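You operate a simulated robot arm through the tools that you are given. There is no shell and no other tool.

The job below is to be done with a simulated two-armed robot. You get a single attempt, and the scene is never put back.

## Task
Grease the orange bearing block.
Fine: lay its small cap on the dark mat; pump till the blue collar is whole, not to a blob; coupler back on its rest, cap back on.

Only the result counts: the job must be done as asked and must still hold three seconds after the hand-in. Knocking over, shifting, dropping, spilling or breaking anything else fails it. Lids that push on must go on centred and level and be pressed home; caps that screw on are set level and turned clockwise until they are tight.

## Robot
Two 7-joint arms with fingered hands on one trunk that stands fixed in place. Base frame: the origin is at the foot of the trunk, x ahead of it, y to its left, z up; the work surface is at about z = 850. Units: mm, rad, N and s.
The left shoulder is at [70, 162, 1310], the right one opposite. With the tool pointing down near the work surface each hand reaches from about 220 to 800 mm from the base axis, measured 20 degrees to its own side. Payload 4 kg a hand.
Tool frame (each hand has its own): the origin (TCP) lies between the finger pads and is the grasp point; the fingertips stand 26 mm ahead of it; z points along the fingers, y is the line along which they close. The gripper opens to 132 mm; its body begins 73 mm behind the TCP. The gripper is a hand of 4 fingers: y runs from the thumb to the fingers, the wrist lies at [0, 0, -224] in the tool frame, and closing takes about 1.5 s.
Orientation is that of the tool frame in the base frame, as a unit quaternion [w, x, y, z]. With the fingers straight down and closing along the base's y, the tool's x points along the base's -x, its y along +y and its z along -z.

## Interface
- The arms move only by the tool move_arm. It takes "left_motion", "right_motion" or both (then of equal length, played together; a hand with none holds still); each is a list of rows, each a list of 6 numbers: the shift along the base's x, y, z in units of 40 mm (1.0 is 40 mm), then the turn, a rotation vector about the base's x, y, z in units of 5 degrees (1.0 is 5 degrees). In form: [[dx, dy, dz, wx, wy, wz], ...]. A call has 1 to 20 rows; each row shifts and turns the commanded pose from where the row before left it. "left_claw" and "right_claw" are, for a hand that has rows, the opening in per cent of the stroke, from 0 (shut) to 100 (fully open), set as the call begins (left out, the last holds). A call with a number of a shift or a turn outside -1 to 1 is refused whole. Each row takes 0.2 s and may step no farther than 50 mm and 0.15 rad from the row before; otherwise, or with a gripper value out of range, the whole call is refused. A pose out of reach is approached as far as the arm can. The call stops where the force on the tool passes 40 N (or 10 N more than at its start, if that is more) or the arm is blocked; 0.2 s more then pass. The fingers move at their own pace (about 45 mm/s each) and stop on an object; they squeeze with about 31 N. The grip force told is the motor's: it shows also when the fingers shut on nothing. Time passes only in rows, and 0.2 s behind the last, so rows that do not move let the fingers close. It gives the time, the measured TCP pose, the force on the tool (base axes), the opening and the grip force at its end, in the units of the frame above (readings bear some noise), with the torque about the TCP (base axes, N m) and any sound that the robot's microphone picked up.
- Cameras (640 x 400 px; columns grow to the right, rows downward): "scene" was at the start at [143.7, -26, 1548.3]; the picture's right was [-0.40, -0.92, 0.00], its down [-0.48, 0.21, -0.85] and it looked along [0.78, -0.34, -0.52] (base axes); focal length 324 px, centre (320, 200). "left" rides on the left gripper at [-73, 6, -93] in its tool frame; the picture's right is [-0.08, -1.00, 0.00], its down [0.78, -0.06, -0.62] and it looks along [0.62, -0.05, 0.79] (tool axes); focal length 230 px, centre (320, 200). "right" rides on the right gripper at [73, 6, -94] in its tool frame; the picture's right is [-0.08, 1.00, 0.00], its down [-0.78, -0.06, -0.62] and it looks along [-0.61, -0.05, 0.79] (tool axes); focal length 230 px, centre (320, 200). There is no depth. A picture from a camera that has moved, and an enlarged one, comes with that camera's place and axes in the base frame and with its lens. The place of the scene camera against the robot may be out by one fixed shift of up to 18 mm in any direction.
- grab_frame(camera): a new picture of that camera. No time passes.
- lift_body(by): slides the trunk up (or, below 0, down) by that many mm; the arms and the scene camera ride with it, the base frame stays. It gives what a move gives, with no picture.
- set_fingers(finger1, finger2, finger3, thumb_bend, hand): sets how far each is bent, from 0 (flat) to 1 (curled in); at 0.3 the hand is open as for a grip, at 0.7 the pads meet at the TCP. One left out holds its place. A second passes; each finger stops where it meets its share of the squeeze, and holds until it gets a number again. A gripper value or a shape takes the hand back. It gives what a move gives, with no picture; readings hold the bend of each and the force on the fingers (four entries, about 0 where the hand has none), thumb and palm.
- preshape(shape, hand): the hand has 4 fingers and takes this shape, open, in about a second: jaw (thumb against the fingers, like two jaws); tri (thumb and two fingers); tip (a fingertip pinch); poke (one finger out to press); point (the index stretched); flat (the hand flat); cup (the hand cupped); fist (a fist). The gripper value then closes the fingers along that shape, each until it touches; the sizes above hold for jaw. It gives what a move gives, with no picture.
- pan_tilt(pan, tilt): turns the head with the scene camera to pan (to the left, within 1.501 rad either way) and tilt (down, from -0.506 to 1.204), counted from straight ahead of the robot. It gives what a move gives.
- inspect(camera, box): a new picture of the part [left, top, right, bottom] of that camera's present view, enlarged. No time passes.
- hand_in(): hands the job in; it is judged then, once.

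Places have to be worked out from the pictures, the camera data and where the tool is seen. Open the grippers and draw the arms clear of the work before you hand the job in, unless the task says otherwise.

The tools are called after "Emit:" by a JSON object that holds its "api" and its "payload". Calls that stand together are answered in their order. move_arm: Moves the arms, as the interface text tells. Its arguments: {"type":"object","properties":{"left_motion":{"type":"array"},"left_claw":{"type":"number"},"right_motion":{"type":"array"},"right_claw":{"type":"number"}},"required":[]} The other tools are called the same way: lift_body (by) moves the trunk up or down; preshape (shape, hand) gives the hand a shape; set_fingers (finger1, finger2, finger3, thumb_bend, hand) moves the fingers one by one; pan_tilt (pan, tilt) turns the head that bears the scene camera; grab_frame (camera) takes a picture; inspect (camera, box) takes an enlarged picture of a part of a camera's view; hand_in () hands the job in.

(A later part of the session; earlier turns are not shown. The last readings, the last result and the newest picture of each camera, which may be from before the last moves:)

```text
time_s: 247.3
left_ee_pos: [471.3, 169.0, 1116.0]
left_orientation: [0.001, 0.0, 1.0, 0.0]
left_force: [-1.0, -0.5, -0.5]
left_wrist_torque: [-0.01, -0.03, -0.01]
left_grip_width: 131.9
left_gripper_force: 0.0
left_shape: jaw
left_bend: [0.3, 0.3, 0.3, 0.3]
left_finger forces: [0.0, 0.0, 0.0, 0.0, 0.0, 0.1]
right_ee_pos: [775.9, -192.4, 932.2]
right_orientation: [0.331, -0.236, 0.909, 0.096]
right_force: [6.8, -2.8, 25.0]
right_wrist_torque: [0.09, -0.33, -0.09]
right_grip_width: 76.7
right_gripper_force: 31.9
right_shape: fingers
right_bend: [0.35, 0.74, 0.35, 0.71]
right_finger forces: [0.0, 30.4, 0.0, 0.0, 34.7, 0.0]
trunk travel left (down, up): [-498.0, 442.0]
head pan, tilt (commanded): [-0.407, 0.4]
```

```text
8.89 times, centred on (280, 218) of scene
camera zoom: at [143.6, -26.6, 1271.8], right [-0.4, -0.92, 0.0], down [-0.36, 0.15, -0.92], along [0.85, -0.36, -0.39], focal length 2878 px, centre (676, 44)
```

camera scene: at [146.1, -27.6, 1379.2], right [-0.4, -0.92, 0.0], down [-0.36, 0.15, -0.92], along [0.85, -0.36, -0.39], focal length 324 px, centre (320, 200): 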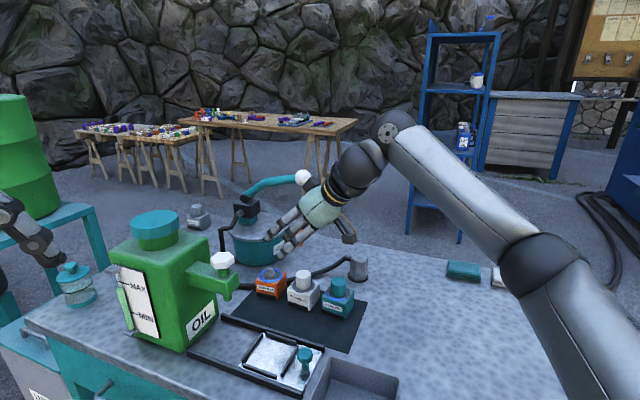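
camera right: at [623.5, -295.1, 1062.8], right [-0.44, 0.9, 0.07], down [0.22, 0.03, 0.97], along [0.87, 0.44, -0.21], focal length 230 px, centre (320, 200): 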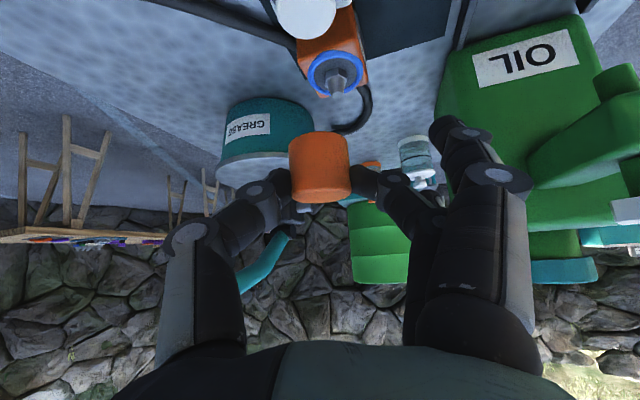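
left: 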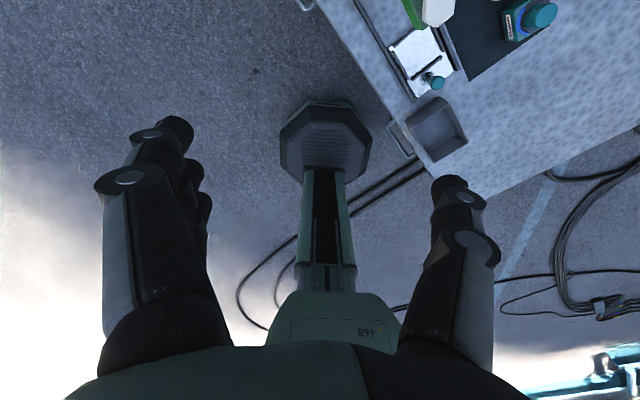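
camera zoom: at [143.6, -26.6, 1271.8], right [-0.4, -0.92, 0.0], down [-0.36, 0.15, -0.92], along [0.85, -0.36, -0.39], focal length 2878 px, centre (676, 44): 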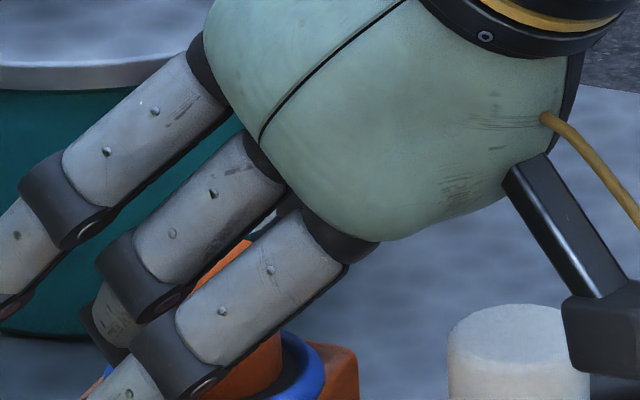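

The cap is down on the collar, centred and level. I ease the pressure and release by opening the hand.

Emit:
{"api": "lift_body", "payload": {"by": 5}}

Emit:
{"api": "preshape", "payload": {"hand": "right", "shape": "jaw"}}

Emit:
{"api": "inspect", "payload": {"camera": "right", "box": [200, 40, 440, 240]}}

Emit:
{"api": "inspect", "payload": {"camera": "scene", "box": [240, 190, 330, 260]}}

```text
time_s: 247.8
left_ee_pos: [472.6, 169.0, 1119.0]
left_orientation: [0.001, 0.0, 1.0, -0.001]
left_force: [0.1, -0.9, 0.0]
left_wrist_torque: [0.0, 0.02, -0.03]
left_grip_width: 131.8
left_gripper_force: 0.1
left_shape: jaw
left_bend: [0.3, 0.3, 0.3, 0.3]
left_finger forces: [0.1, 0.0, 0.0, 0.0, 0.0, 0.1]
right_ee_pos: [775.6, -191.3, 932.0]
right_orientation: [0.326, -0.236, 0.91, 0.095]
right_force: [6.6, -1.4, 16.6]
right_wrist_torque: [0.11, -0.27, -0.08]
right_grip_width: 76.6
right_gripper_force: 32.8
right_shape: fingers
right_bend: [0.35, 0.74, 0.35, 0.71]
right_finger forces: [0.0, 31.0, 0.0, 0.0, 33.6, 0.1]
trunk travel left (down, up): [-503.0, 437.0]
head pan, tilt (commanded): [-0.407, 0.4]
```

```text
time_s: 248.7
left_ee_pos: [473.2, 169.3, 1118.9]
left_orientation: [0.0, 0.0, 1.0, 0.0]
left_force: [-0.9, 0.6, -0.3]
left_wrist_torque: [-0.03, 0.0, 0.0]
left_grip_width: 131.8
left_gripper_force: 0.1
left_shape: jaw
left_bend: [0.3, 0.3, 0.3, 0.3]
left_finger forces: [0.0, 0.0, 0.0, 0.0, 0.0, 0.1]
right_ee_pos: [777.9, -192.1, 931.2]
right_orientation: [0.325, -0.236, 0.911, 0.096]
right_force: [-0.1, -0.2, 0.2]
right_wrist_torque: [0.01, 0.0, -0.03]
right_grip_width: 131.9
right_gripper_force: 0.0
right_shape: jaw
right_bend: [0.3, 0.3, 0.3, 0.3]
right_finger forces: [0.0, 0.1, 0.0, 0.0, 0.0, 0.0]
trunk travel left (down, up): [-503.0, 437.0]
head pan, tilt (commanded): [-0.407, 0.4]
```

```text
2.00 times, centred on (320, 140) of right
camera zoom: at [674.3, -245.4, 955.4], right [-0.44, 0.9, 0.07], down [0.22, 0.03, 0.97], along [0.87, 0.44, -0.22], focal length 460 px, centre (320, 320)
```

zoom: 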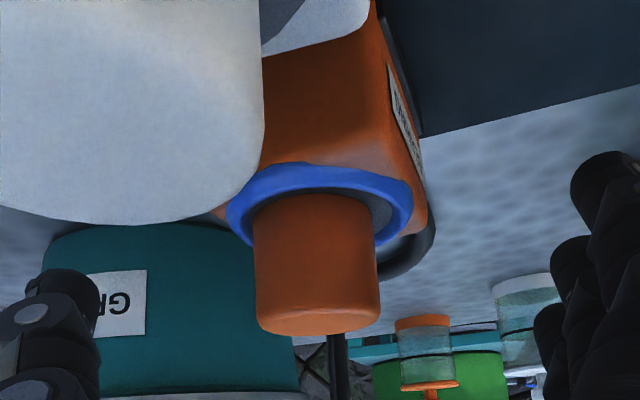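

```text
5.71 times, centred on (285, 225) of scene
camera zoom: at [146.5, -27.1, 1276.1], right [-0.4, -0.92, 0.0], down [-0.36, 0.15, -0.92], along [0.85, -0.36, -0.39], focal length 1850 px, centre (520, 57)
```

zoom: 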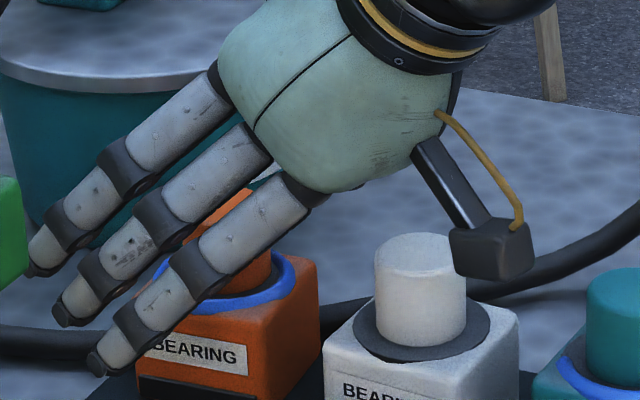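

The cap stays on, upright inside the ring. I raise the hand and examine the result.

Emit:
{"api": "lift_body", "payload": {"by": 75}}

Emit:
{"api": "grab_frame", "payload": {"camera": "right"}}

Emit:
{"api": "inspect", "payload": {"camera": "scene", "box": [240, 225, 360, 305]}}

Emit:
{"api": "inspect", "payload": {"camera": "scene", "box": [250, 235, 310, 280]}}

```text
time_s: 249.9
left_ee_pos: [473.6, 169.6, 1194.3]
left_orientation: [0.0, 0.0, 1.0, 0.0]
left_force: [-0.1, -0.4, 0.3]
left_wrist_torque: [-0.03, -0.02, 0.03]
left_grip_width: 132.0
left_gripper_force: 0.0
left_shape: jaw
left_bend: [0.3, 0.3, 0.3, 0.3]
left_finger forces: [0.0, 0.0, 0.0, 0.0, 0.1, 0.0]
right_ee_pos: [777.4, -192.9, 1007.1]
right_orientation: [0.325, -0.236, 0.911, 0.095]
right_force: [-0.4, -0.2, -0.7]
right_wrist_torque: [-0.01, 0.02, 0.01]
right_grip_width: 131.8
right_gripper_force: 0.0
right_shape: jaw
right_bend: [0.3, 0.3, 0.3, 0.3]
right_finger forces: [0.0, 0.0, 0.0, 0.0, 0.0, 0.0]
trunk travel left (down, up): [-578.0, 362.0]
head pan, tilt (commanded): [-0.407, 0.4]
```

```text
taken
camera right: at [674.6, -245.4, 1030.9], right [-0.44, 0.9, 0.07], down [0.22, 0.03, 0.97], along [0.87, 0.44, -0.21], focal length 230 px, centre (320, 200)
```

right: 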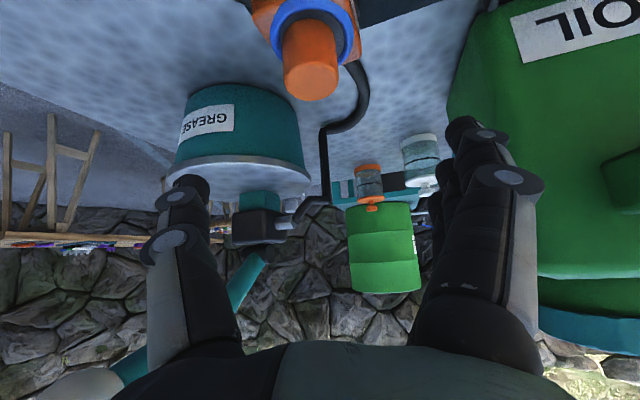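

```text
5.00 times, centred on (300, 265) of scene
camera zoom: at [146.7, -27.1, 1351.1], right [-0.4, -0.92, 0.0], down [-0.36, 0.15, -0.92], along [0.85, -0.36, -0.39], focal length 1619 px, centre (420, -125)
```

zoom: 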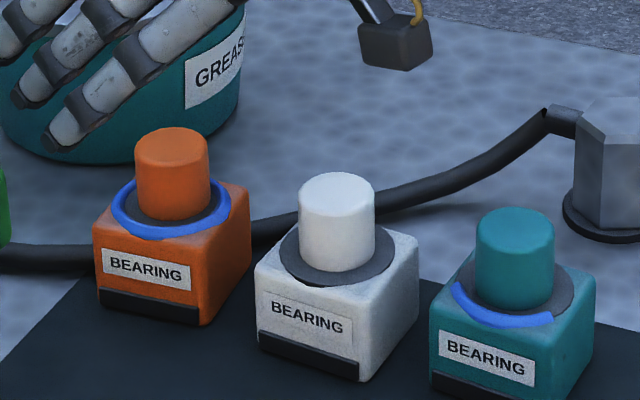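

```text
8.89 times, centred on (280, 258) of scene
camera zoom: at [146.7, -27.1, 1351.1], right [-0.4, -0.92, 0.0], down [-0.36, 0.15, -0.92], along [0.85, -0.36, -0.39], focal length 2878 px, centre (676, -311)
```

zoom: 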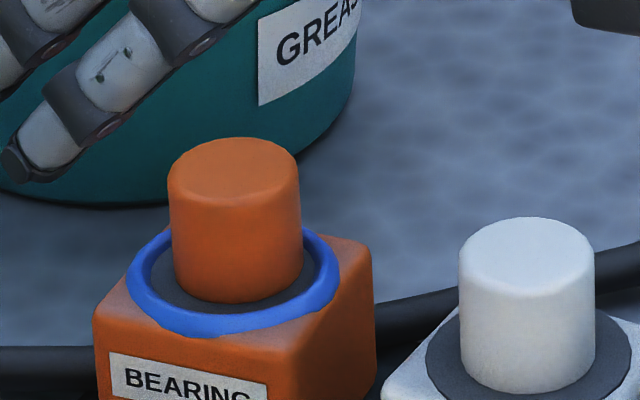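

Everything looks right: cap on, level and centred, whole blue ring, coupler on its rest. To make sure the cap is pressed fully home I want to push on its top; I try the fist shape and see where its lowest surface is.

Emit:
{"api": "preshape", "payload": {"hand": "right", "shape": "fist"}}

Emit:
{"api": "grab_frame", "payload": {"camera": "right"}}

Emit:
{"api": "inspect", "payload": {"camera": "scene", "box": [230, 180, 350, 280]}}

```text
time_s: 250.8
left_ee_pos: [474.5, 169.0, 1194.6]
left_orientation: [0.0, 0.0, 1.0, 0.0]
left_force: [-0.3, 0.5, 0.0]
left_wrist_torque: [0.01, -0.02, 0.01]
left_grip_width: 131.8
left_gripper_force: 0.0
left_shape: jaw
left_bend: [0.3, 0.3, 0.3, 0.3]
left_finger forces: [0.0, 0.0, 0.0, 0.1, 0.1, 0.0]
right_ee_pos: [776.5, -191.5, 1006.8]
right_orientation: [0.326, -0.236, 0.91, 0.096]
right_force: [-0.1, 0.8, -0.4]
right_wrist_torque: [0.03, 0.01, -0.01]
right_grip_width: 0.1
right_gripper_force: 0.0
right_shape: fist
right_bend: [1.0, 1.0, 0.99, 0.54]
right_finger forces: [0.0, 0.1, 0.0, 0.0, 0.1, 0.0]
trunk travel left (down, up): [-578.0, 362.0]
head pan, tilt (commanded): [-0.407, 0.4]
```

```text
taken
camera right: at [674.3, -245.3, 1031.2], right [-0.44, 0.9, 0.07], down [0.22, 0.03, 0.97], along [0.87, 0.44, -0.21], focal length 230 px, centre (320, 200)
```

right: 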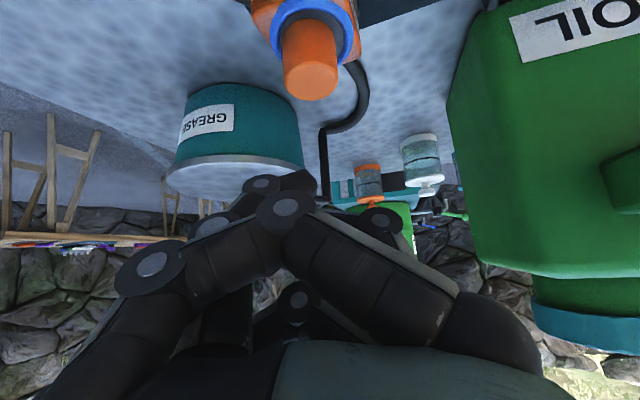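

```text
4.00 times, centred on (290, 230) of scene
camera zoom: at [146.3, -27.1, 1351.2], right [-0.4, -0.92, 0.0], down [-0.36, 0.15, -0.92], along [0.85, -0.36, -0.39], focal length 1295 px, centre (440, 80)
```

zoom: 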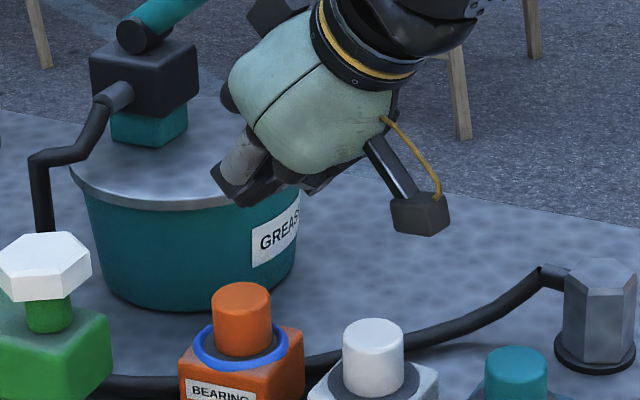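

The fist's lowest point is too far back to reach over the cap. I try the poke shape instead.

Emit:
{"api": "preshape", "payload": {"hand": "right", "shape": "poke"}}

Emit:
{"api": "grab_frame", "payload": {"camera": "right"}}

Emit:
{"api": "inspect", "payload": {"camera": "scene", "box": [230, 180, 350, 280]}}

```text
time_s: 251.7
left_ee_pos: [474.1, 169.7, 1194.0]
left_orientation: [0.001, 0.0, 1.0, 0.0]
left_force: [-0.4, -0.4, -0.4]
left_wrist_torque: [-0.02, 0.02, 0.03]
left_grip_width: 131.6
left_gripper_force: 0.0
left_shape: jaw
left_bend: [0.3, 0.3, 0.3, 0.3]
left_finger forces: [0.0, 0.0, 0.1, 0.1, 0.0, 0.0]
right_ee_pos: [776.4, -192.2, 1006.3]
right_orientation: [0.326, -0.236, 0.91, 0.095]
right_force: [0.1, -1.2, -0.6]
right_wrist_torque: [-0.03, 0.02, 0.02]
right_grip_width: 0.0
right_gripper_force: 0.1
right_shape: poke
right_bend: [1.0, 1.0, 1.0, 0.46]
right_finger forces: [0.0, 0.0, 0.0, 0.0, 0.1, 0.0]
trunk travel left (down, up): [-578.0, 362.0]
head pan, tilt (commanded): [-0.407, 0.4]
```

```text
taken
camera right: at [674.4, -245.3, 1031.2], right [-0.44, 0.9, 0.07], down [0.22, 0.03, 0.97], along [0.87, 0.44, -0.21], focal length 230 px, centre (320, 200)
```

right: 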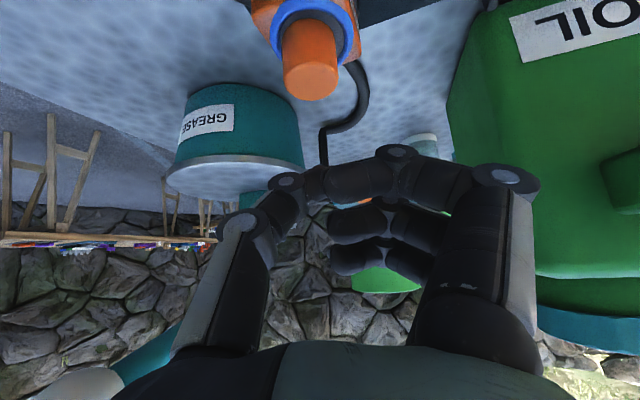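

```text
4.00 times, centred on (290, 230) of scene
camera zoom: at [146.3, -27.1, 1351.2], right [-0.4, -0.92, 0.0], down [-0.36, 0.15, -0.92], along [0.85, -0.36, -0.39], focal length 1295 px, centre (440, 80)
```

zoom: 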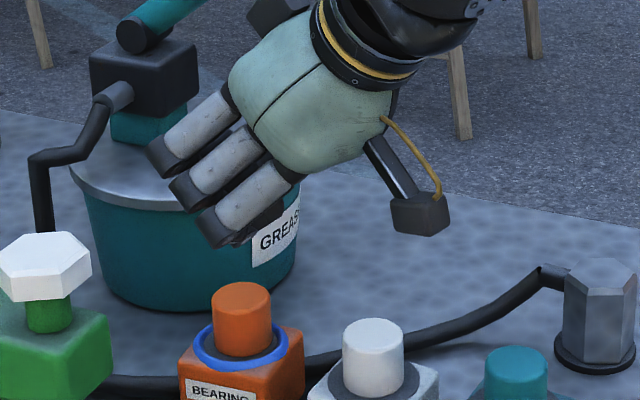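

That bar is also out of reach, but fully closed jaw fingertips would press right at the hand's point. I close the jaw shape and look.

Emit:
{"api": "move_arm", "payload": {"right_motion": [[0, 0, 0.3, 0, 0, 0], [0, 0, 0, 0, 0, 0]]}}

Emit:
{"api": "preshape", "payload": {"hand": "right", "shape": "jaw"}}

Emit:
{"api": "move_arm", "payload": {"right_motion": [[0, 0, 0, 0, 0, 0], [0, 0, 0, 0, 0, 0], [0, 0, 0, 0, 0, 0], [0, 0, 0, 0, 0, 0], [0, 0, 0, 0, 0, 0], [0, 0, 0, 0, 0, 0], [0, 0, 0, 0, 0, 0]], "right_claw": 0}}

Emit:
{"api": "grab_frame", "payload": {"camera": "right"}}

Emit:
{"api": "inspect", "payload": {"camera": "scene", "box": [230, 180, 350, 280]}}

```text
time_s: 252.3
left_ee_pos: [473.8, 168.5, 1194.3]
left_orientation: [0.001, 0.0, 1.0, -0.001]
left_force: [-0.1, -0.1, -0.6]
left_wrist_torque: [0.01, -0.02, 0.01]
left_grip_width: 131.7
left_gripper_force: 0.1
left_shape: jaw
left_bend: [0.3, 0.3, 0.3, 0.3]
left_finger forces: [0.0, 0.0, 0.1, 0.0, 0.0, 0.0]
right_ee_pos: [778.3, -191.5, 1017.7]
right_orientation: [0.326, -0.236, 0.91, 0.095]
right_force: [-0.1, -0.2, -0.4]
right_wrist_torque: [0.0, -0.02, 0.0]
right_grip_width: 0.0
right_gripper_force: 0.0
right_shape: poke
right_bend: [1.0, 1.0, 1.0, 0.46]
right_finger forces: [0.1, 0.1, 0.0, 0.1, 0.0, 0.0]
trunk travel left (down, up): [-578.0, 362.0]
head pan, tilt (commanded): [-0.407, 0.4]
```

```text
time_s: 253.2
left_ee_pos: [473.5, 170.6, 1194.6]
left_orientation: [0.001, 0.001, 1.0, 0.0]
left_force: [0.5, 0.3, -0.9]
left_wrist_torque: [0.01, -0.01, -0.01]
left_grip_width: 131.9
left_gripper_force: 0.0
left_shape: jaw
left_bend: [0.3, 0.3, 0.3, 0.3]
left_finger forces: [0.1, 0.1, 0.0, 0.1, 0.0, 0.0]
right_ee_pos: [777.7, -192.9, 1018.5]
right_orientation: [0.326, -0.236, 0.911, 0.095]
right_force: [0.7, 0.6, -0.1]
right_wrist_torque: [0.03, 0.01, 0.01]
right_grip_width: 131.9
right_gripper_force: 0.1
right_shape: jaw
right_bend: [0.3, 0.3, 0.3, 0.3]
right_finger forces: [0.0, 0.0, 0.0, 0.0, 0.0, 0.0]
trunk travel left (down, up): [-578.0, 362.0]
head pan, tilt (commanded): [-0.407, 0.4]
```

```text
time_s: 254.8
left_ee_pos: [473.1, 168.3, 1194.2]
left_orientation: [0.0, 0.0, 1.0, 0.0]
left_force: [0.0, 0.5, 0.4]
left_wrist_torque: [0.01, -0.01, 0.01]
left_grip_width: 131.6
left_gripper_force: 0.0
left_shape: jaw
left_bend: [0.3, 0.3, 0.3, 0.3]
left_finger forces: [0.0, 0.1, 0.1, 0.1, 0.0, 0.1]
right_ee_pos: [777.4, -193.1, 1018.9]
right_orientation: [0.326, -0.236, 0.91, 0.095]
right_force: [-1.3, 0.2, -0.8]
right_wrist_torque: [0.01, -0.02, -0.02]
right_grip_width: 0.1
right_gripper_force: 0.1
right_shape: jaw
right_bend: [0.65, 0.63, 0.65, 0.66]
right_finger forces: [0.1, 0.1, 0.0, 0.0, 0.1, 0.0]
trunk travel left (down, up): [-578.0, 362.0]
head pan, tilt (commanded): [-0.407, 0.4]
```

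```text
taken
camera right: at [674.2, -245.0, 1043.4], right [-0.44, 0.9, 0.07], down [0.22, 0.03, 0.97], along [0.87, 0.44, -0.21], focal length 230 px, centre (320, 200)
```

right: 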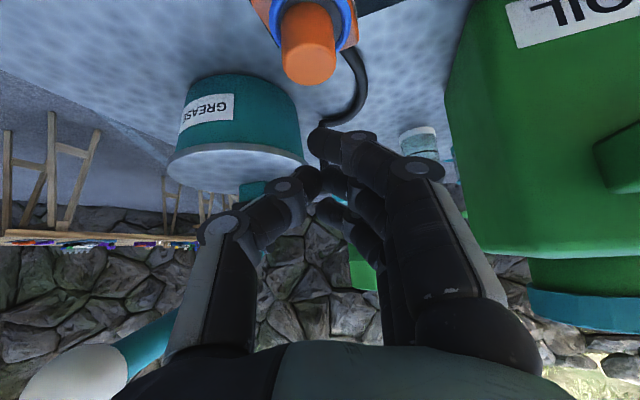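

```text
4.00 times, centred on (290, 230) of scene
camera zoom: at [146.3, -27.1, 1351.2], right [-0.4, -0.92, 0.0], down [-0.36, 0.15, -0.92], along [0.85, -0.36, -0.39], focal length 1295 px, centre (440, 80)
```

zoom: 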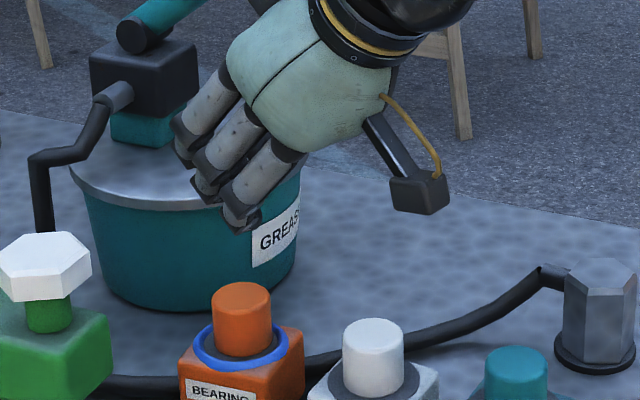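

The closed fingertips make a good presser. I move them over the cap's centre.

Emit:
{"api": "move_arm", "payload": {"right_motion": [[0.12, 0.08, -0.1, 0, 0, 0], [0.12, 0.08, -0.1, 0, 0, 0], [0, 0, 0, 0, 0, 0]]}}

Emit:
{"api": "lift_body", "payload": {"by": -35}}

Emit:
{"api": "grab_frame", "payload": {"camera": "right"}}

Emit:
{"api": "inspect", "payload": {"camera": "scene", "box": [240, 200, 330, 270]}}

```text
time_s: 255.6
left_ee_pos: [473.6, 168.7, 1195.4]
left_orientation: [-0.001, 0.0, 1.0, 0.0]
left_force: [0.7, -0.7, -0.6]
left_wrist_torque: [0.03, 0.0, 0.02]
left_grip_width: 131.8
left_gripper_force: 0.1
left_shape: jaw
left_bend: [0.3, 0.3, 0.3, 0.3]
left_finger forces: [0.0, 0.0, 0.0, 0.1, 0.0, 0.0]
right_ee_pos: [788.0, -185.3, 1011.0]
right_orientation: [0.326, -0.237, 0.91, 0.096]
right_force: [-0.3, -0.2, 0.6]
right_wrist_torque: [0.02, 0.01, 0.0]
right_grip_width: 0.0
right_gripper_force: 31.1
right_shape: jaw
right_bend: [0.69, 0.57, 0.69, 0.67]
right_finger forces: [0.1, 0.1, 0.0, 0.1, 0.0, 0.0]
trunk travel left (down, up): [-578.0, 362.0]
head pan, tilt (commanded): [-0.407, 0.4]
```

```text
time_s: 256.4
left_ee_pos: [472.4, 169.2, 1159.6]
left_orientation: [0.0, 0.0, 1.0, 0.0]
left_force: [-0.6, 0.1, 1.3]
left_wrist_torque: [-0.03, -0.02, -0.02]
left_grip_width: 131.7
left_gripper_force: 0.2
left_shape: jaw
left_bend: [0.3, 0.3, 0.3, 0.3]
left_finger forces: [0.1, 0.1, 0.0, 0.0, 0.0, 0.1]
right_ee_pos: [786.8, -185.3, 975.8]
right_orientation: [0.326, -0.235, 0.911, 0.094]
right_force: [-0.1, 0.7, 0.1]
right_wrist_torque: [-0.04, -0.01, -0.03]
right_grip_width: 0.0
right_gripper_force: 31.1
right_shape: jaw
right_bend: [0.69, 0.57, 0.69, 0.67]
right_finger forces: [0.0, 0.1, 0.0, 0.1, 0.0, 0.0]
trunk travel left (down, up): [-543.0, 397.0]
head pan, tilt (commanded): [-0.407, 0.4]
```

```text
taken
camera right: at [683.8, -238.4, 1001.0], right [-0.44, 0.9, 0.07], down [0.22, 0.03, 0.97], along [0.87, 0.44, -0.21], focal length 230 px, centre (320, 200)
```

right: 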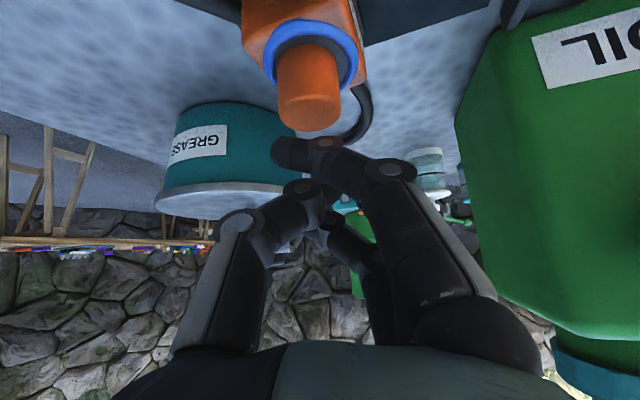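

```text
5.71 times, centred on (285, 235) of scene
camera zoom: at [145.8, -27.0, 1316.3], right [-0.4, -0.92, 0.0], down [-0.36, 0.15, -0.92], along [0.85, -0.36, -0.39], focal length 1850 px, centre (520, 0)
```

zoom: 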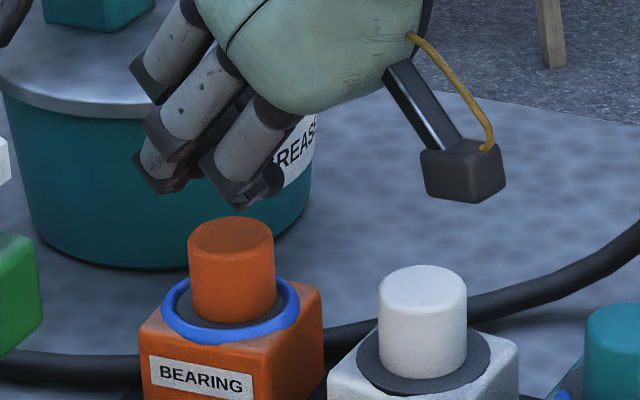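

The presser bar sits about 11 mm short of the cap's centre. I move forward that much and lower.

Emit:
{"api": "move_arm", "payload": {"right_motion": [[0.12, 0.07, -0.05, 0, 0, 0], [0.12, 0.07, -0.05, 0, 0, 0], [0, 0, 0, 0, 0, 0]]}}

Emit:
{"api": "inspect", "payload": {"camera": "right", "box": [220, 20, 420, 220]}}

Emit:
{"api": "inspect", "payload": {"camera": "scene", "box": [240, 200, 330, 270]}}

```text
time_s: 257.1
left_ee_pos: [473.1, 168.5, 1159.4]
left_orientation: [0.0, -0.001, 1.0, 0.0]
left_force: [-0.9, -0.8, -0.5]
left_wrist_torque: [0.01, -0.02, 0.0]
left_grip_width: 131.8
left_gripper_force: 0.1
left_shape: jaw
left_bend: [0.3, 0.3, 0.3, 0.3]
left_finger forces: [0.0, 0.0, 0.0, 0.1, 0.0, 0.0]
right_ee_pos: [796.4, -180.6, 971.9]
right_orientation: [0.327, -0.237, 0.91, 0.097]
right_force: [0.8, -0.6, -0.3]
right_wrist_torque: [-0.01, 0.0, -0.03]
right_grip_width: 0.0
right_gripper_force: 31.1
right_shape: jaw
right_bend: [0.69, 0.57, 0.69, 0.67]
right_finger forces: [0.0, 0.0, 0.1, 0.0, 0.0, 0.0]
trunk travel left (down, up): [-543.0, 397.0]
head pan, tilt (commanded): [-0.407, 0.4]
```

```text
2.00 times, centred on (320, 120) of right
camera zoom: at [693.7, -233.3, 996.4], right [-0.44, 0.9, 0.07], down [0.22, 0.03, 0.97], along [0.87, 0.44, -0.21], focal length 460 px, centre (320, 360)
```

zoom: 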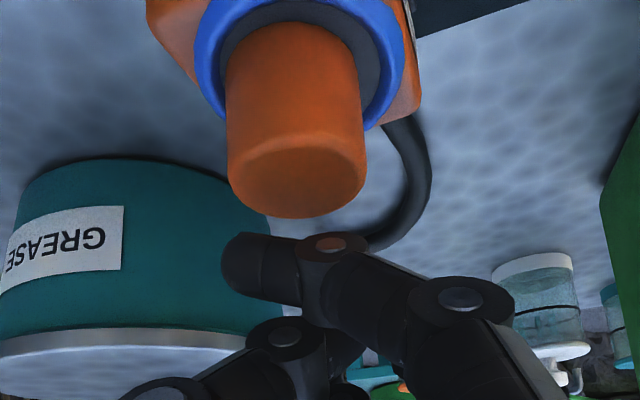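

```text
5.71 times, centred on (285, 235) of scene
camera zoom: at [146.3, -27.2, 1316.2], right [-0.4, -0.92, 0.0], down [-0.36, 0.15, -0.92], along [0.85, -0.36, -0.39], focal length 1850 px, centre (520, 0)
```

zoom: 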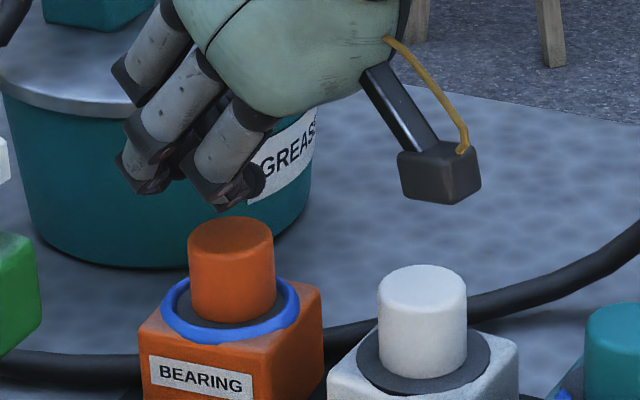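

The bar is now over the cap's centre. I lower and press gently, watching the force.

Emit:
{"api": "lift_body", "payload": {"by": -10}}

Emit:
{"api": "lift_body", "payload": {"by": -4}}

Emit:
{"api": "lift_body", "payload": {"by": -3}}

Emit:
{"api": "inspect", "payload": {"camera": "scene", "box": [240, 190, 330, 260]}}

```text
time_s: 257.7
left_ee_pos: [473.3, 169.9, 1150.0]
left_orientation: [0.0, 0.0, 1.0, 0.0]
left_force: [0.2, 0.3, -0.2]
left_wrist_torque: [-0.01, 0.02, 0.02]
left_grip_width: 131.9
left_gripper_force: 0.1
left_shape: jaw
left_bend: [0.3, 0.3, 0.3, 0.3]
left_finger forces: [0.0, 0.1, 0.0, 0.0, 0.1, 0.1]
right_ee_pos: [796.0, -180.6, 963.2]
right_orientation: [0.326, -0.235, 0.911, 0.095]
right_force: [-0.6, 0.2, 1.1]
right_wrist_torque: [0.0, 0.0, -0.01]
right_grip_width: 0.0
right_gripper_force: 31.2
right_shape: jaw
right_bend: [0.69, 0.57, 0.69, 0.67]
right_finger forces: [0.4, 0.0, 0.1, 0.1, 0.0, 0.1]
trunk travel left (down, up): [-533.0, 407.0]
head pan, tilt (commanded): [-0.407, 0.4]
```

```text
time_s: 258.3
left_ee_pos: [472.0, 169.5, 1145.0]
left_orientation: [0.0, 0.0, 1.0, 0.0]
left_force: [0.3, -0.3, 0.0]
left_wrist_torque: [0.02, 0.01, -0.01]
left_grip_width: 131.9
left_gripper_force: 0.2
left_shape: jaw
left_bend: [0.3, 0.3, 0.3, 0.3]
left_finger forces: [0.0, 0.0, 0.1, 0.1, 0.0, 0.1]
right_ee_pos: [796.4, -179.4, 959.3]
right_orientation: [0.327, -0.236, 0.91, 0.095]
right_force: [1.3, 0.0, 6.7]
right_wrist_torque: [-0.18, 0.03, 0.04]
right_grip_width: 0.0
right_gripper_force: 30.8
right_shape: jaw
right_bend: [0.71, 0.57, 0.69, 0.67]
right_finger forces: [5.8, 0.1, 0.0, 0.0, 0.1, 0.0]
trunk travel left (down, up): [-529.0, 411.0]
head pan, tilt (commanded): [-0.407, 0.4]
```

```text
time_s: 258.8
left_ee_pos: [471.5, 169.7, 1142.9]
left_orientation: [0.001, 0.0, 1.0, 0.001]
left_force: [-0.3, 0.1, -0.2]
left_wrist_torque: [0.04, 0.05, 0.01]
left_grip_width: 131.9
left_gripper_force: 0.0
left_shape: jaw
left_bend: [0.3, 0.3, 0.3, 0.3]
left_finger forces: [0.0, 0.0, 0.0, 0.1, 0.0, 0.0]
right_ee_pos: [796.4, -178.5, 958.0]
right_orientation: [0.327, -0.238, 0.909, 0.097]
right_force: [3.6, 3.0, 14.2]
right_wrist_torque: [-0.25, -0.01, 0.09]
right_grip_width: 0.0
right_gripper_force: 30.6
right_shape: jaw
right_bend: [0.72, 0.57, 0.69, 0.67]
right_finger forces: [14.3, 0.0, 0.2, 0.0, 0.1, 0.0]
trunk travel left (down, up): [-526.0, 414.0]
head pan, tilt (commanded): [-0.407, 0.4]
```

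```text
5.71 times, centred on (285, 225) of scene
camera zoom: at [144.6, -26.1, 1299.6], right [-0.4, -0.92, 0.0], down [-0.36, 0.15, -0.92], along [0.85, -0.36, -0.39], focal length 1850 px, centre (520, 57)
```

zoom: 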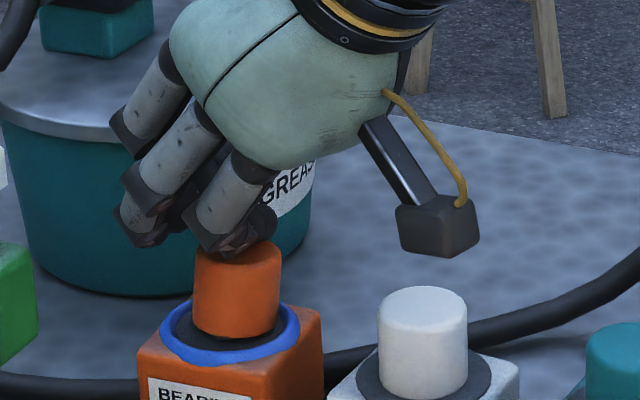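

Contact; pressing at 14 N so far. I press further, up to about 30 N.

Emit:
{"api": "lift_body", "payload": {"by": -3}}

Emit:
{"api": "lift_body", "payload": {"by": -2}}

Emit:
{"api": "inspect", "payload": {"camera": "scene", "box": [240, 190, 330, 260]}}

```text
time_s: 259.3
left_ee_pos: [471.8, 169.1, 1139.5]
left_orientation: [0.001, 0.0, 1.0, -0.001]
left_force: [-0.8, -0.3, 0.0]
left_wrist_torque: [0.01, 0.02, 0.01]
left_grip_width: 132.0
left_gripper_force: 0.0
left_shape: jaw
left_bend: [0.3, 0.3, 0.3, 0.3]
left_finger forces: [0.1, 0.0, 0.0, 0.0, 0.1, 0.1]
right_ee_pos: [794.7, -179.5, 955.3]
right_orientation: [0.328, -0.237, 0.91, 0.095]
right_force: [5.4, 1.5, 19.3]
right_wrist_torque: [-0.43, -0.09, 0.14]
right_grip_width: 0.0
right_gripper_force: 30.7
right_shape: jaw
right_bend: [0.73, 0.57, 0.69, 0.67]
right_finger forces: [19.7, 0.1, 0.0, 0.1, 0.1, 0.0]
trunk travel left (down, up): [-523.0, 417.0]
head pan, tilt (commanded): [-0.407, 0.4]
```

```text
time_s: 259.8
left_ee_pos: [470.5, 170.3, 1138.1]
left_orientation: [0.0, 0.0, 1.0, 0.0]
left_force: [0.5, 0.0, -0.1]
left_wrist_torque: [-0.01, 0.0, 0.02]
left_grip_width: 131.9
left_gripper_force: 0.1
left_shape: jaw
left_bend: [0.3, 0.3, 0.3, 0.3]
left_finger forces: [0.0, 0.0, 0.0, 0.0, 0.0, 0.1]
right_ee_pos: [795.7, -179.4, 954.4]
right_orientation: [0.329, -0.235, 0.91, 0.094]
right_force: [3.6, 2.0, 23.2]
right_wrist_torque: [-0.54, 0.06, 0.06]
right_grip_width: 0.1
right_gripper_force: 31.3
right_shape: jaw
right_bend: [0.73, 0.57, 0.69, 0.67]
right_finger forces: [23.0, 0.0, 0.1, 0.0, 0.0, 0.1]
trunk travel left (down, up): [-521.0, 419.0]
head pan, tilt (commanded): [-0.407, 0.4]
```

```text
5.71 times, centred on (285, 225) of scene
camera zoom: at [143.2, -25.9, 1294.7], right [-0.4, -0.92, 0.0], down [-0.36, 0.15, -0.92], along [0.85, -0.36, -0.39], focal length 1850 px, centre (520, 57)
```

zoom: 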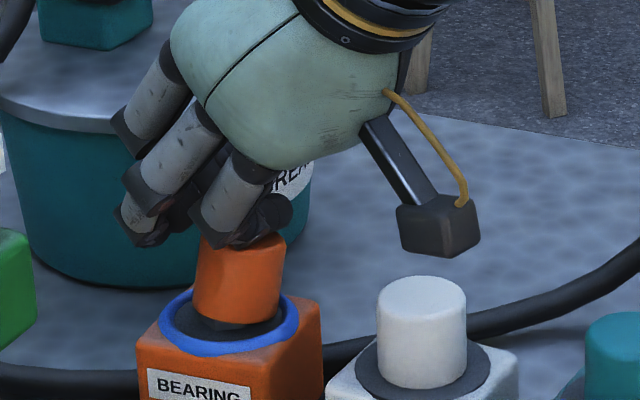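

The cap is starting to tip because the push is off to one side. I back off at once.

Emit:
{"api": "lift_body", "payload": {"by": 40}}

Emit:
{"api": "inspect", "payload": {"camera": "scene", "box": [240, 210, 330, 280]}}

Emit:
{"api": "inspect", "payload": {"camera": "right", "box": [220, 0, 420, 180]}}

```text
time_s: 260.6
left_ee_pos: [473.1, 168.6, 1177.7]
left_orientation: [-0.002, 0.0, 1.0, 0.0]
left_force: [-0.3, -0.1, 0.6]
left_wrist_torque: [-0.02, 0.03, 0.02]
left_grip_width: 132.0
left_gripper_force: 0.0
left_shape: jaw
left_bend: [0.3, 0.3, 0.3, 0.3]
left_finger forces: [0.0, 0.1, 0.0, 0.0, 0.0, 0.0]
right_ee_pos: [796.9, -179.9, 987.9]
right_orientation: [0.325, -0.236, 0.911, 0.095]
right_force: [0.2, -0.3, -0.5]
right_wrist_torque: [-0.03, 0.0, -0.03]
right_grip_width: 0.0
right_gripper_force: 31.4
right_shape: jaw
right_bend: [0.69, 0.57, 0.69, 0.67]
right_finger forces: [0.0, 0.0, 0.0, 0.1, 0.0, 0.0]
trunk travel left (down, up): [-561.0, 379.0]
head pan, tilt (commanded): [-0.407, 0.4]
```

```text
5.71 times, centred on (285, 245) of scene
camera zoom: at [146.7, -27.2, 1334.1], right [-0.4, -0.92, 0.0], down [-0.36, 0.15, -0.92], along [0.85, -0.36, -0.39], focal length 1850 px, centre (520, -57)
```

zoom: 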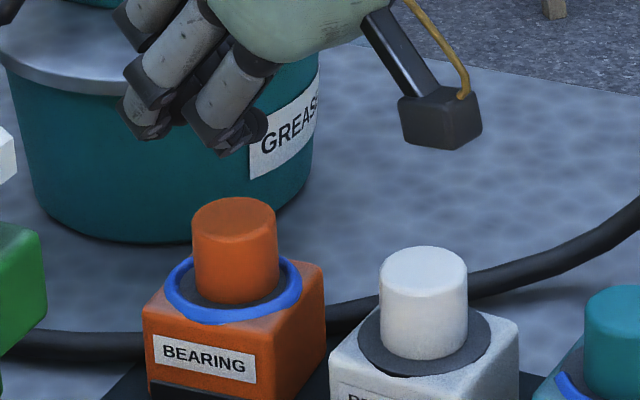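

```text
2.22 times, centred on (320, 90) of right
camera zoom: at [693.8, -233.6, 1013.1], right [-0.44, 0.9, 0.07], down [0.23, 0.03, 0.97], along [0.87, 0.44, -0.22], focal length 511 px, centre (320, 444)
```

zoom: 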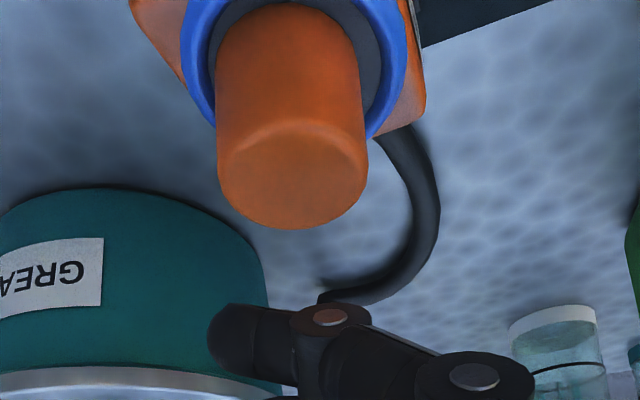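

The cap settled back upright. I compare its seating with the untouched teal and white caps.

Emit:
{"api": "inspect", "payload": {"camera": "scene", "box": [245, 220, 365, 300]}}

Emit:
{"api": "inspect", "payload": {"camera": "scene", "box": [255, 235, 300, 268]}}

Emit:
{"api": "inspect", "payload": {"camera": "scene", "box": [325, 250, 370, 283]}}

```text
5.00 times, centred on (305, 260) of scene
camera zoom: at [146.7, -27.2, 1334.1], right [-0.4, -0.92, 0.0], down [-0.36, 0.15, -0.92], along [0.85, -0.36, -0.39], focal length 1619 px, centre (395, -100)
```

zoom: 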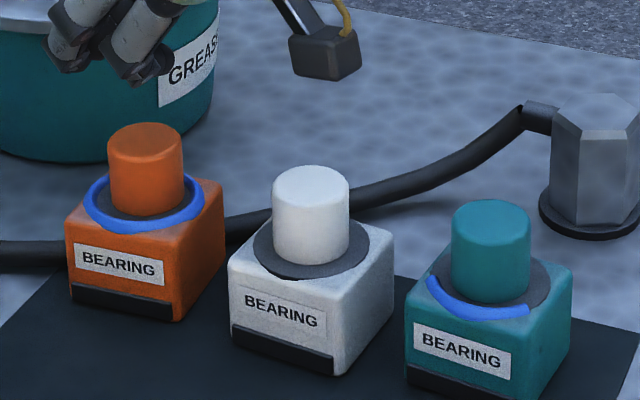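

```text
12.12 times, centred on (278, 252) of scene
camera zoom: at [146.7, -27.2, 1334.1], right [-0.4, -0.92, 0.0], down [-0.36, 0.15, -0.92], along [0.85, -0.36, -0.39], focal length 3925 px, centre (835, -424)
```

zoom: 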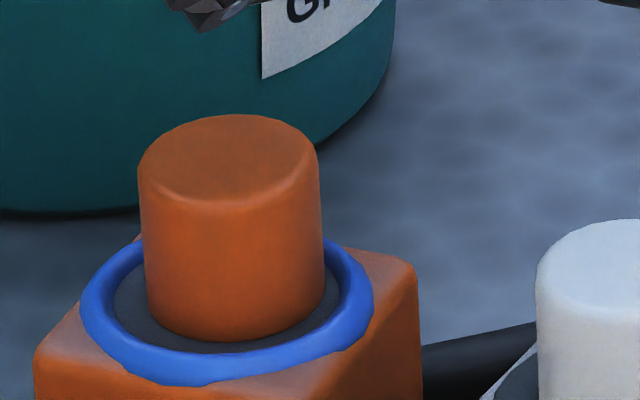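

```text
12.12 times, centred on (348, 266) of scene
camera zoom: at [146.7, -27.2, 1334.1], right [-0.4, -0.92, 0.0], down [-0.36, 0.15, -0.92], along [0.85, -0.36, -0.39], focal length 3925 px, centre (-13, -606)
```

zoom: 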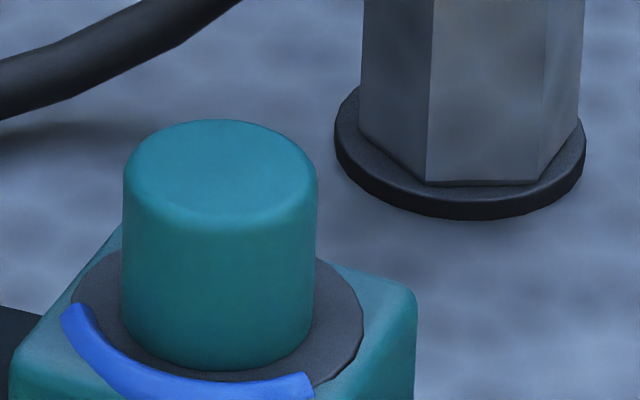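

The cap looks seated and level. To judge its height exactly against the other caps, I back the hand away and take a near-horizontal look with the hand camera.

Emit:
{"api": "move_arm", "payload": {"right_motion": [[-0.3, -0.15, 0.5, 0, 0, 0], [-0.7, -0.35, 0.2, 0, 0, 0], [-0.7, -0.35, 0, 0, 0, -1], [-0.7, -0.3, 0, 0, 0, -1], [-0.7, -0.3, 0, 0, 0, -1], [-0.7, -0.3, 0, 0, 0, -1], [-0.7, 0, 0, 0, 0, -1], [-0.5, 0, 0, 0, -1, 0], [-0.2, 0, 0, 0, -1, 0], [0, 0, -0.4, 0, -0.5, 0], [0, 0, -0.5, 0, 0, 0], [0, 0, 0, 0, 0, 0]]}}

Emit:
{"api": "grab_frame", "payload": {"camera": "right"}}

Emit:
{"api": "grab_frame", "payload": {"camera": "scene"}}

```text
time_s: 263.2
left_ee_pos: [472.3, 168.8, 1176.9]
left_orientation: [0.0, 0.001, 1.0, -0.001]
left_force: [-0.3, -0.9, -0.1]
left_wrist_torque: [0.03, -0.01, -0.04]
left_grip_width: 131.9
left_gripper_force: 0.1
left_shape: jaw
left_bend: [0.3, 0.3, 0.3, 0.3]
left_finger forces: [0.0, 0.0, 0.0, 0.1, 0.0, 0.0]
right_ee_pos: [588.0, -250.1, 983.1]
right_orientation: [0.44, -0.035, 0.897, 0.018]
right_force: [-0.9, -0.1, 0.6]
right_wrist_torque: [-0.04, 0.0, 0.02]
right_grip_width: 0.0
right_gripper_force: 31.3
right_shape: jaw
right_bend: [0.69, 0.57, 0.69, 0.67]
right_finger forces: [0.1, 0.1, 0.0, 0.0, 0.1, 0.1]
trunk travel left (down, up): [-561.0, 379.0]
head pan, tilt (commanded): [-0.407, 0.4]
```

```text
taken
camera right: at [470.7, -254.3, 981.3], right [-0.03, 1.0, 0.06], down [0.0, -0.06, 1.0], along [1.0, 0.03, 0.0], focal length 230 px, centre (320, 200)
```

right: 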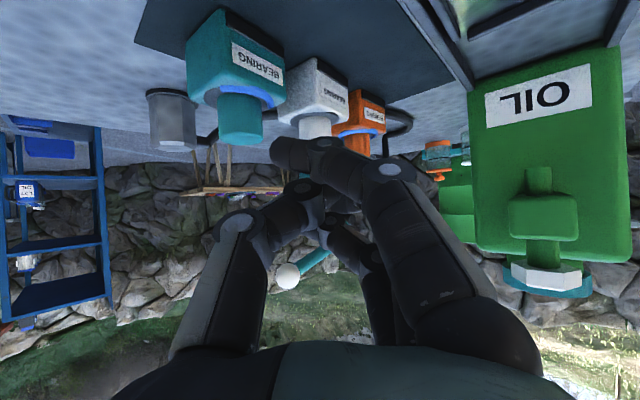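

```text
taken
camera scene: at [146.0, -26.7, 1334.3], right [-0.4, -0.92, 0.0], down [-0.36, 0.15, -0.92], along [0.85, -0.36, -0.39], focal length 324 px, centre (320, 200)
```

scene: 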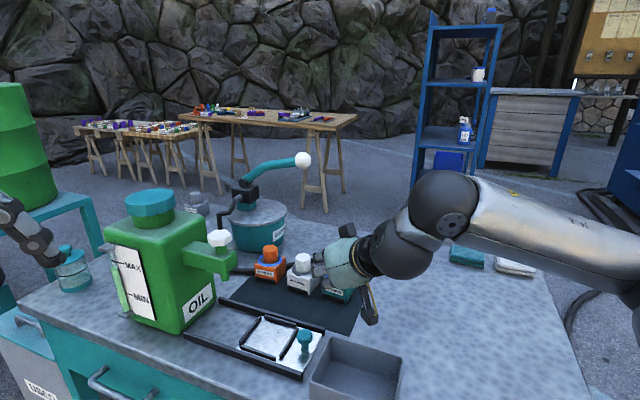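

The closed fingers hide the caps; I open the hand and lower it a little for a clear horizontal view.

Emit:
{"api": "move_arm", "payload": {"right_motion": [[-0.2, 0, 0, 0, 0, 0], [0, 0, 0, 0, 0, 0], [0, 0, 0, 0, 0, 0], [0, 0, 0, 0, 0, 0], [0, 0, 0, 0, 0, 0], [0, 0, 0, 0, 0, 0], [0, 0, 0, 0, 0, 0]], "right_claw": 100}}

Emit:
{"api": "lift_body", "payload": {"by": -35}}

Emit:
{"api": "grab_frame", "payload": {"camera": "right"}}

Emit:
{"api": "inspect", "payload": {"camera": "right", "box": [180, 80, 420, 220]}}

```text
time_s: 264.9
left_ee_pos: [473.2, 168.5, 1177.9]
left_orientation: [-0.001, 0.0, 1.0, 0.001]
left_force: [-0.3, 0.2, -0.7]
left_wrist_torque: [0.01, 0.02, -0.01]
left_grip_width: 131.9
left_gripper_force: 0.0
left_shape: jaw
left_bend: [0.3, 0.3, 0.3, 0.3]
left_finger forces: [0.1, 0.0, 0.1, 0.0, 0.0, 0.0]
right_ee_pos: [579.7, -251.2, 982.7]
right_orientation: [0.438, -0.036, 0.898, 0.019]
right_force: [0.5, 0.8, 0.3]
right_wrist_torque: [0.01, 0.01, 0.01]
right_grip_width: 131.9
right_gripper_force: 0.1
right_shape: jaw
right_bend: [0.3, 0.3, 0.3, 0.3]
right_finger forces: [0.0, 0.0, 0.1, 0.0, 0.0, 0.0]
trunk travel left (down, up): [-561.0, 379.0]
head pan, tilt (commanded): [-0.407, 0.4]
```

```text
time_s: 265.6
left_ee_pos: [473.0, 168.3, 1142.4]
left_orientation: [0.0, 0.0, 1.0, -0.001]
left_force: [-1.0, 0.4, -0.5]
left_wrist_torque: [0.0, 0.01, -0.02]
left_grip_width: 131.8
left_gripper_force: 0.1
left_shape: jaw
left_bend: [0.3, 0.3, 0.3, 0.3]
left_finger forces: [0.1, 0.0, 0.1, 0.0, 0.0, 0.0]
right_ee_pos: [580.8, -250.3, 947.5]
right_orientation: [0.44, -0.035, 0.897, 0.018]
right_force: [0.0, 0.1, -0.3]
right_wrist_torque: [-0.02, 0.04, -0.02]
right_grip_width: 131.9
right_gripper_force: 0.1
right_shape: jaw
right_bend: [0.3, 0.3, 0.3, 0.3]
right_finger forces: [0.1, 0.0, 0.0, 0.0, 0.0, 0.0]
trunk travel left (down, up): [-526.0, 414.0]
head pan, tilt (commanded): [-0.407, 0.4]
```

```text
taken
camera right: at [462.5, -254.9, 946.1], right [-0.03, 1.0, 0.06], down [0.0, -0.06, 1.0], along [1.0, 0.03, 0.0], focal length 230 px, centre (320, 200)
```

right: 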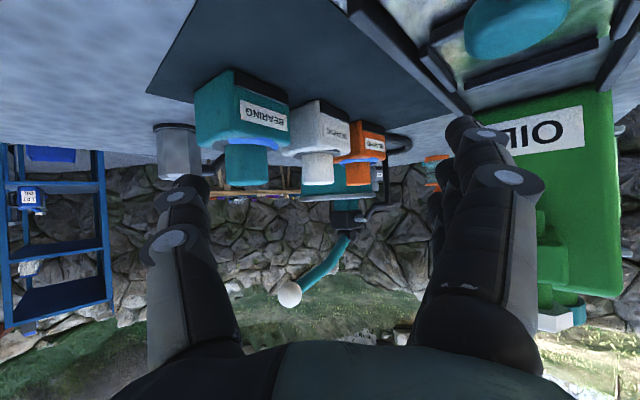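

```text
2.67 times, centred on (300, 150) of right
camera zoom: at [462.5, -254.9, 946.1], right [-0.03, 1.0, 0.06], down [0.0, -0.06, 1.0], along [1.0, 0.03, 0.0], focal length 614 px, centre (373, 333)
```

zoom: 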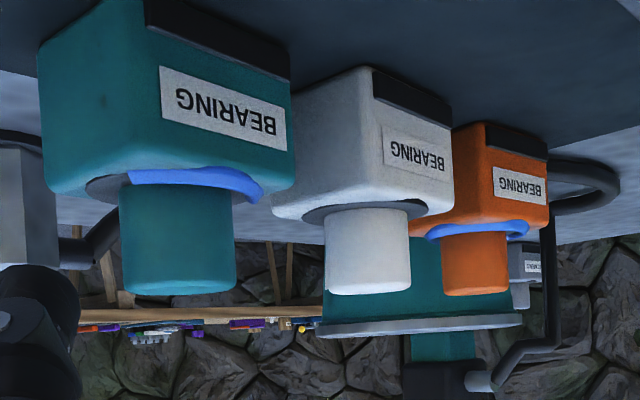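

The three cap tops are at almost the same height. I zoom in on the orange and white ones.

Emit:
{"api": "inspect", "payload": {"camera": "right", "box": [290, 145, 390, 200]}}

Emit:
{"api": "inspect", "payload": {"camera": "right", "box": [335, 150, 385, 200]}}

```text
6.40 times, centred on (340, 172) of right
camera zoom: at [462.5, -254.9, 946.1], right [-0.03, 1.0, 0.06], down [0.0, -0.06, 1.0], along [1.0, 0.03, 0.0], focal length 1472 px, centre (192, 376)
```

zoom: 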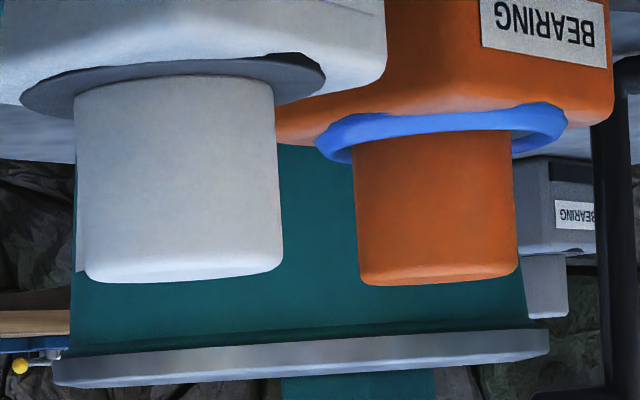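

```text
8.00 times, centred on (360, 175) of right
camera zoom: at [462.5, -254.9, 946.1], right [-0.03, 1.0, 0.06], down [0.0, -0.06, 1.0], along [1.0, 0.03, 0.0], focal length 1841 px, centre (0, 400)
```

zoom: 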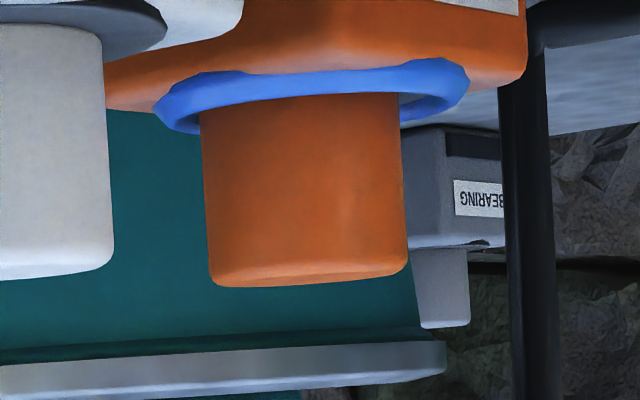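

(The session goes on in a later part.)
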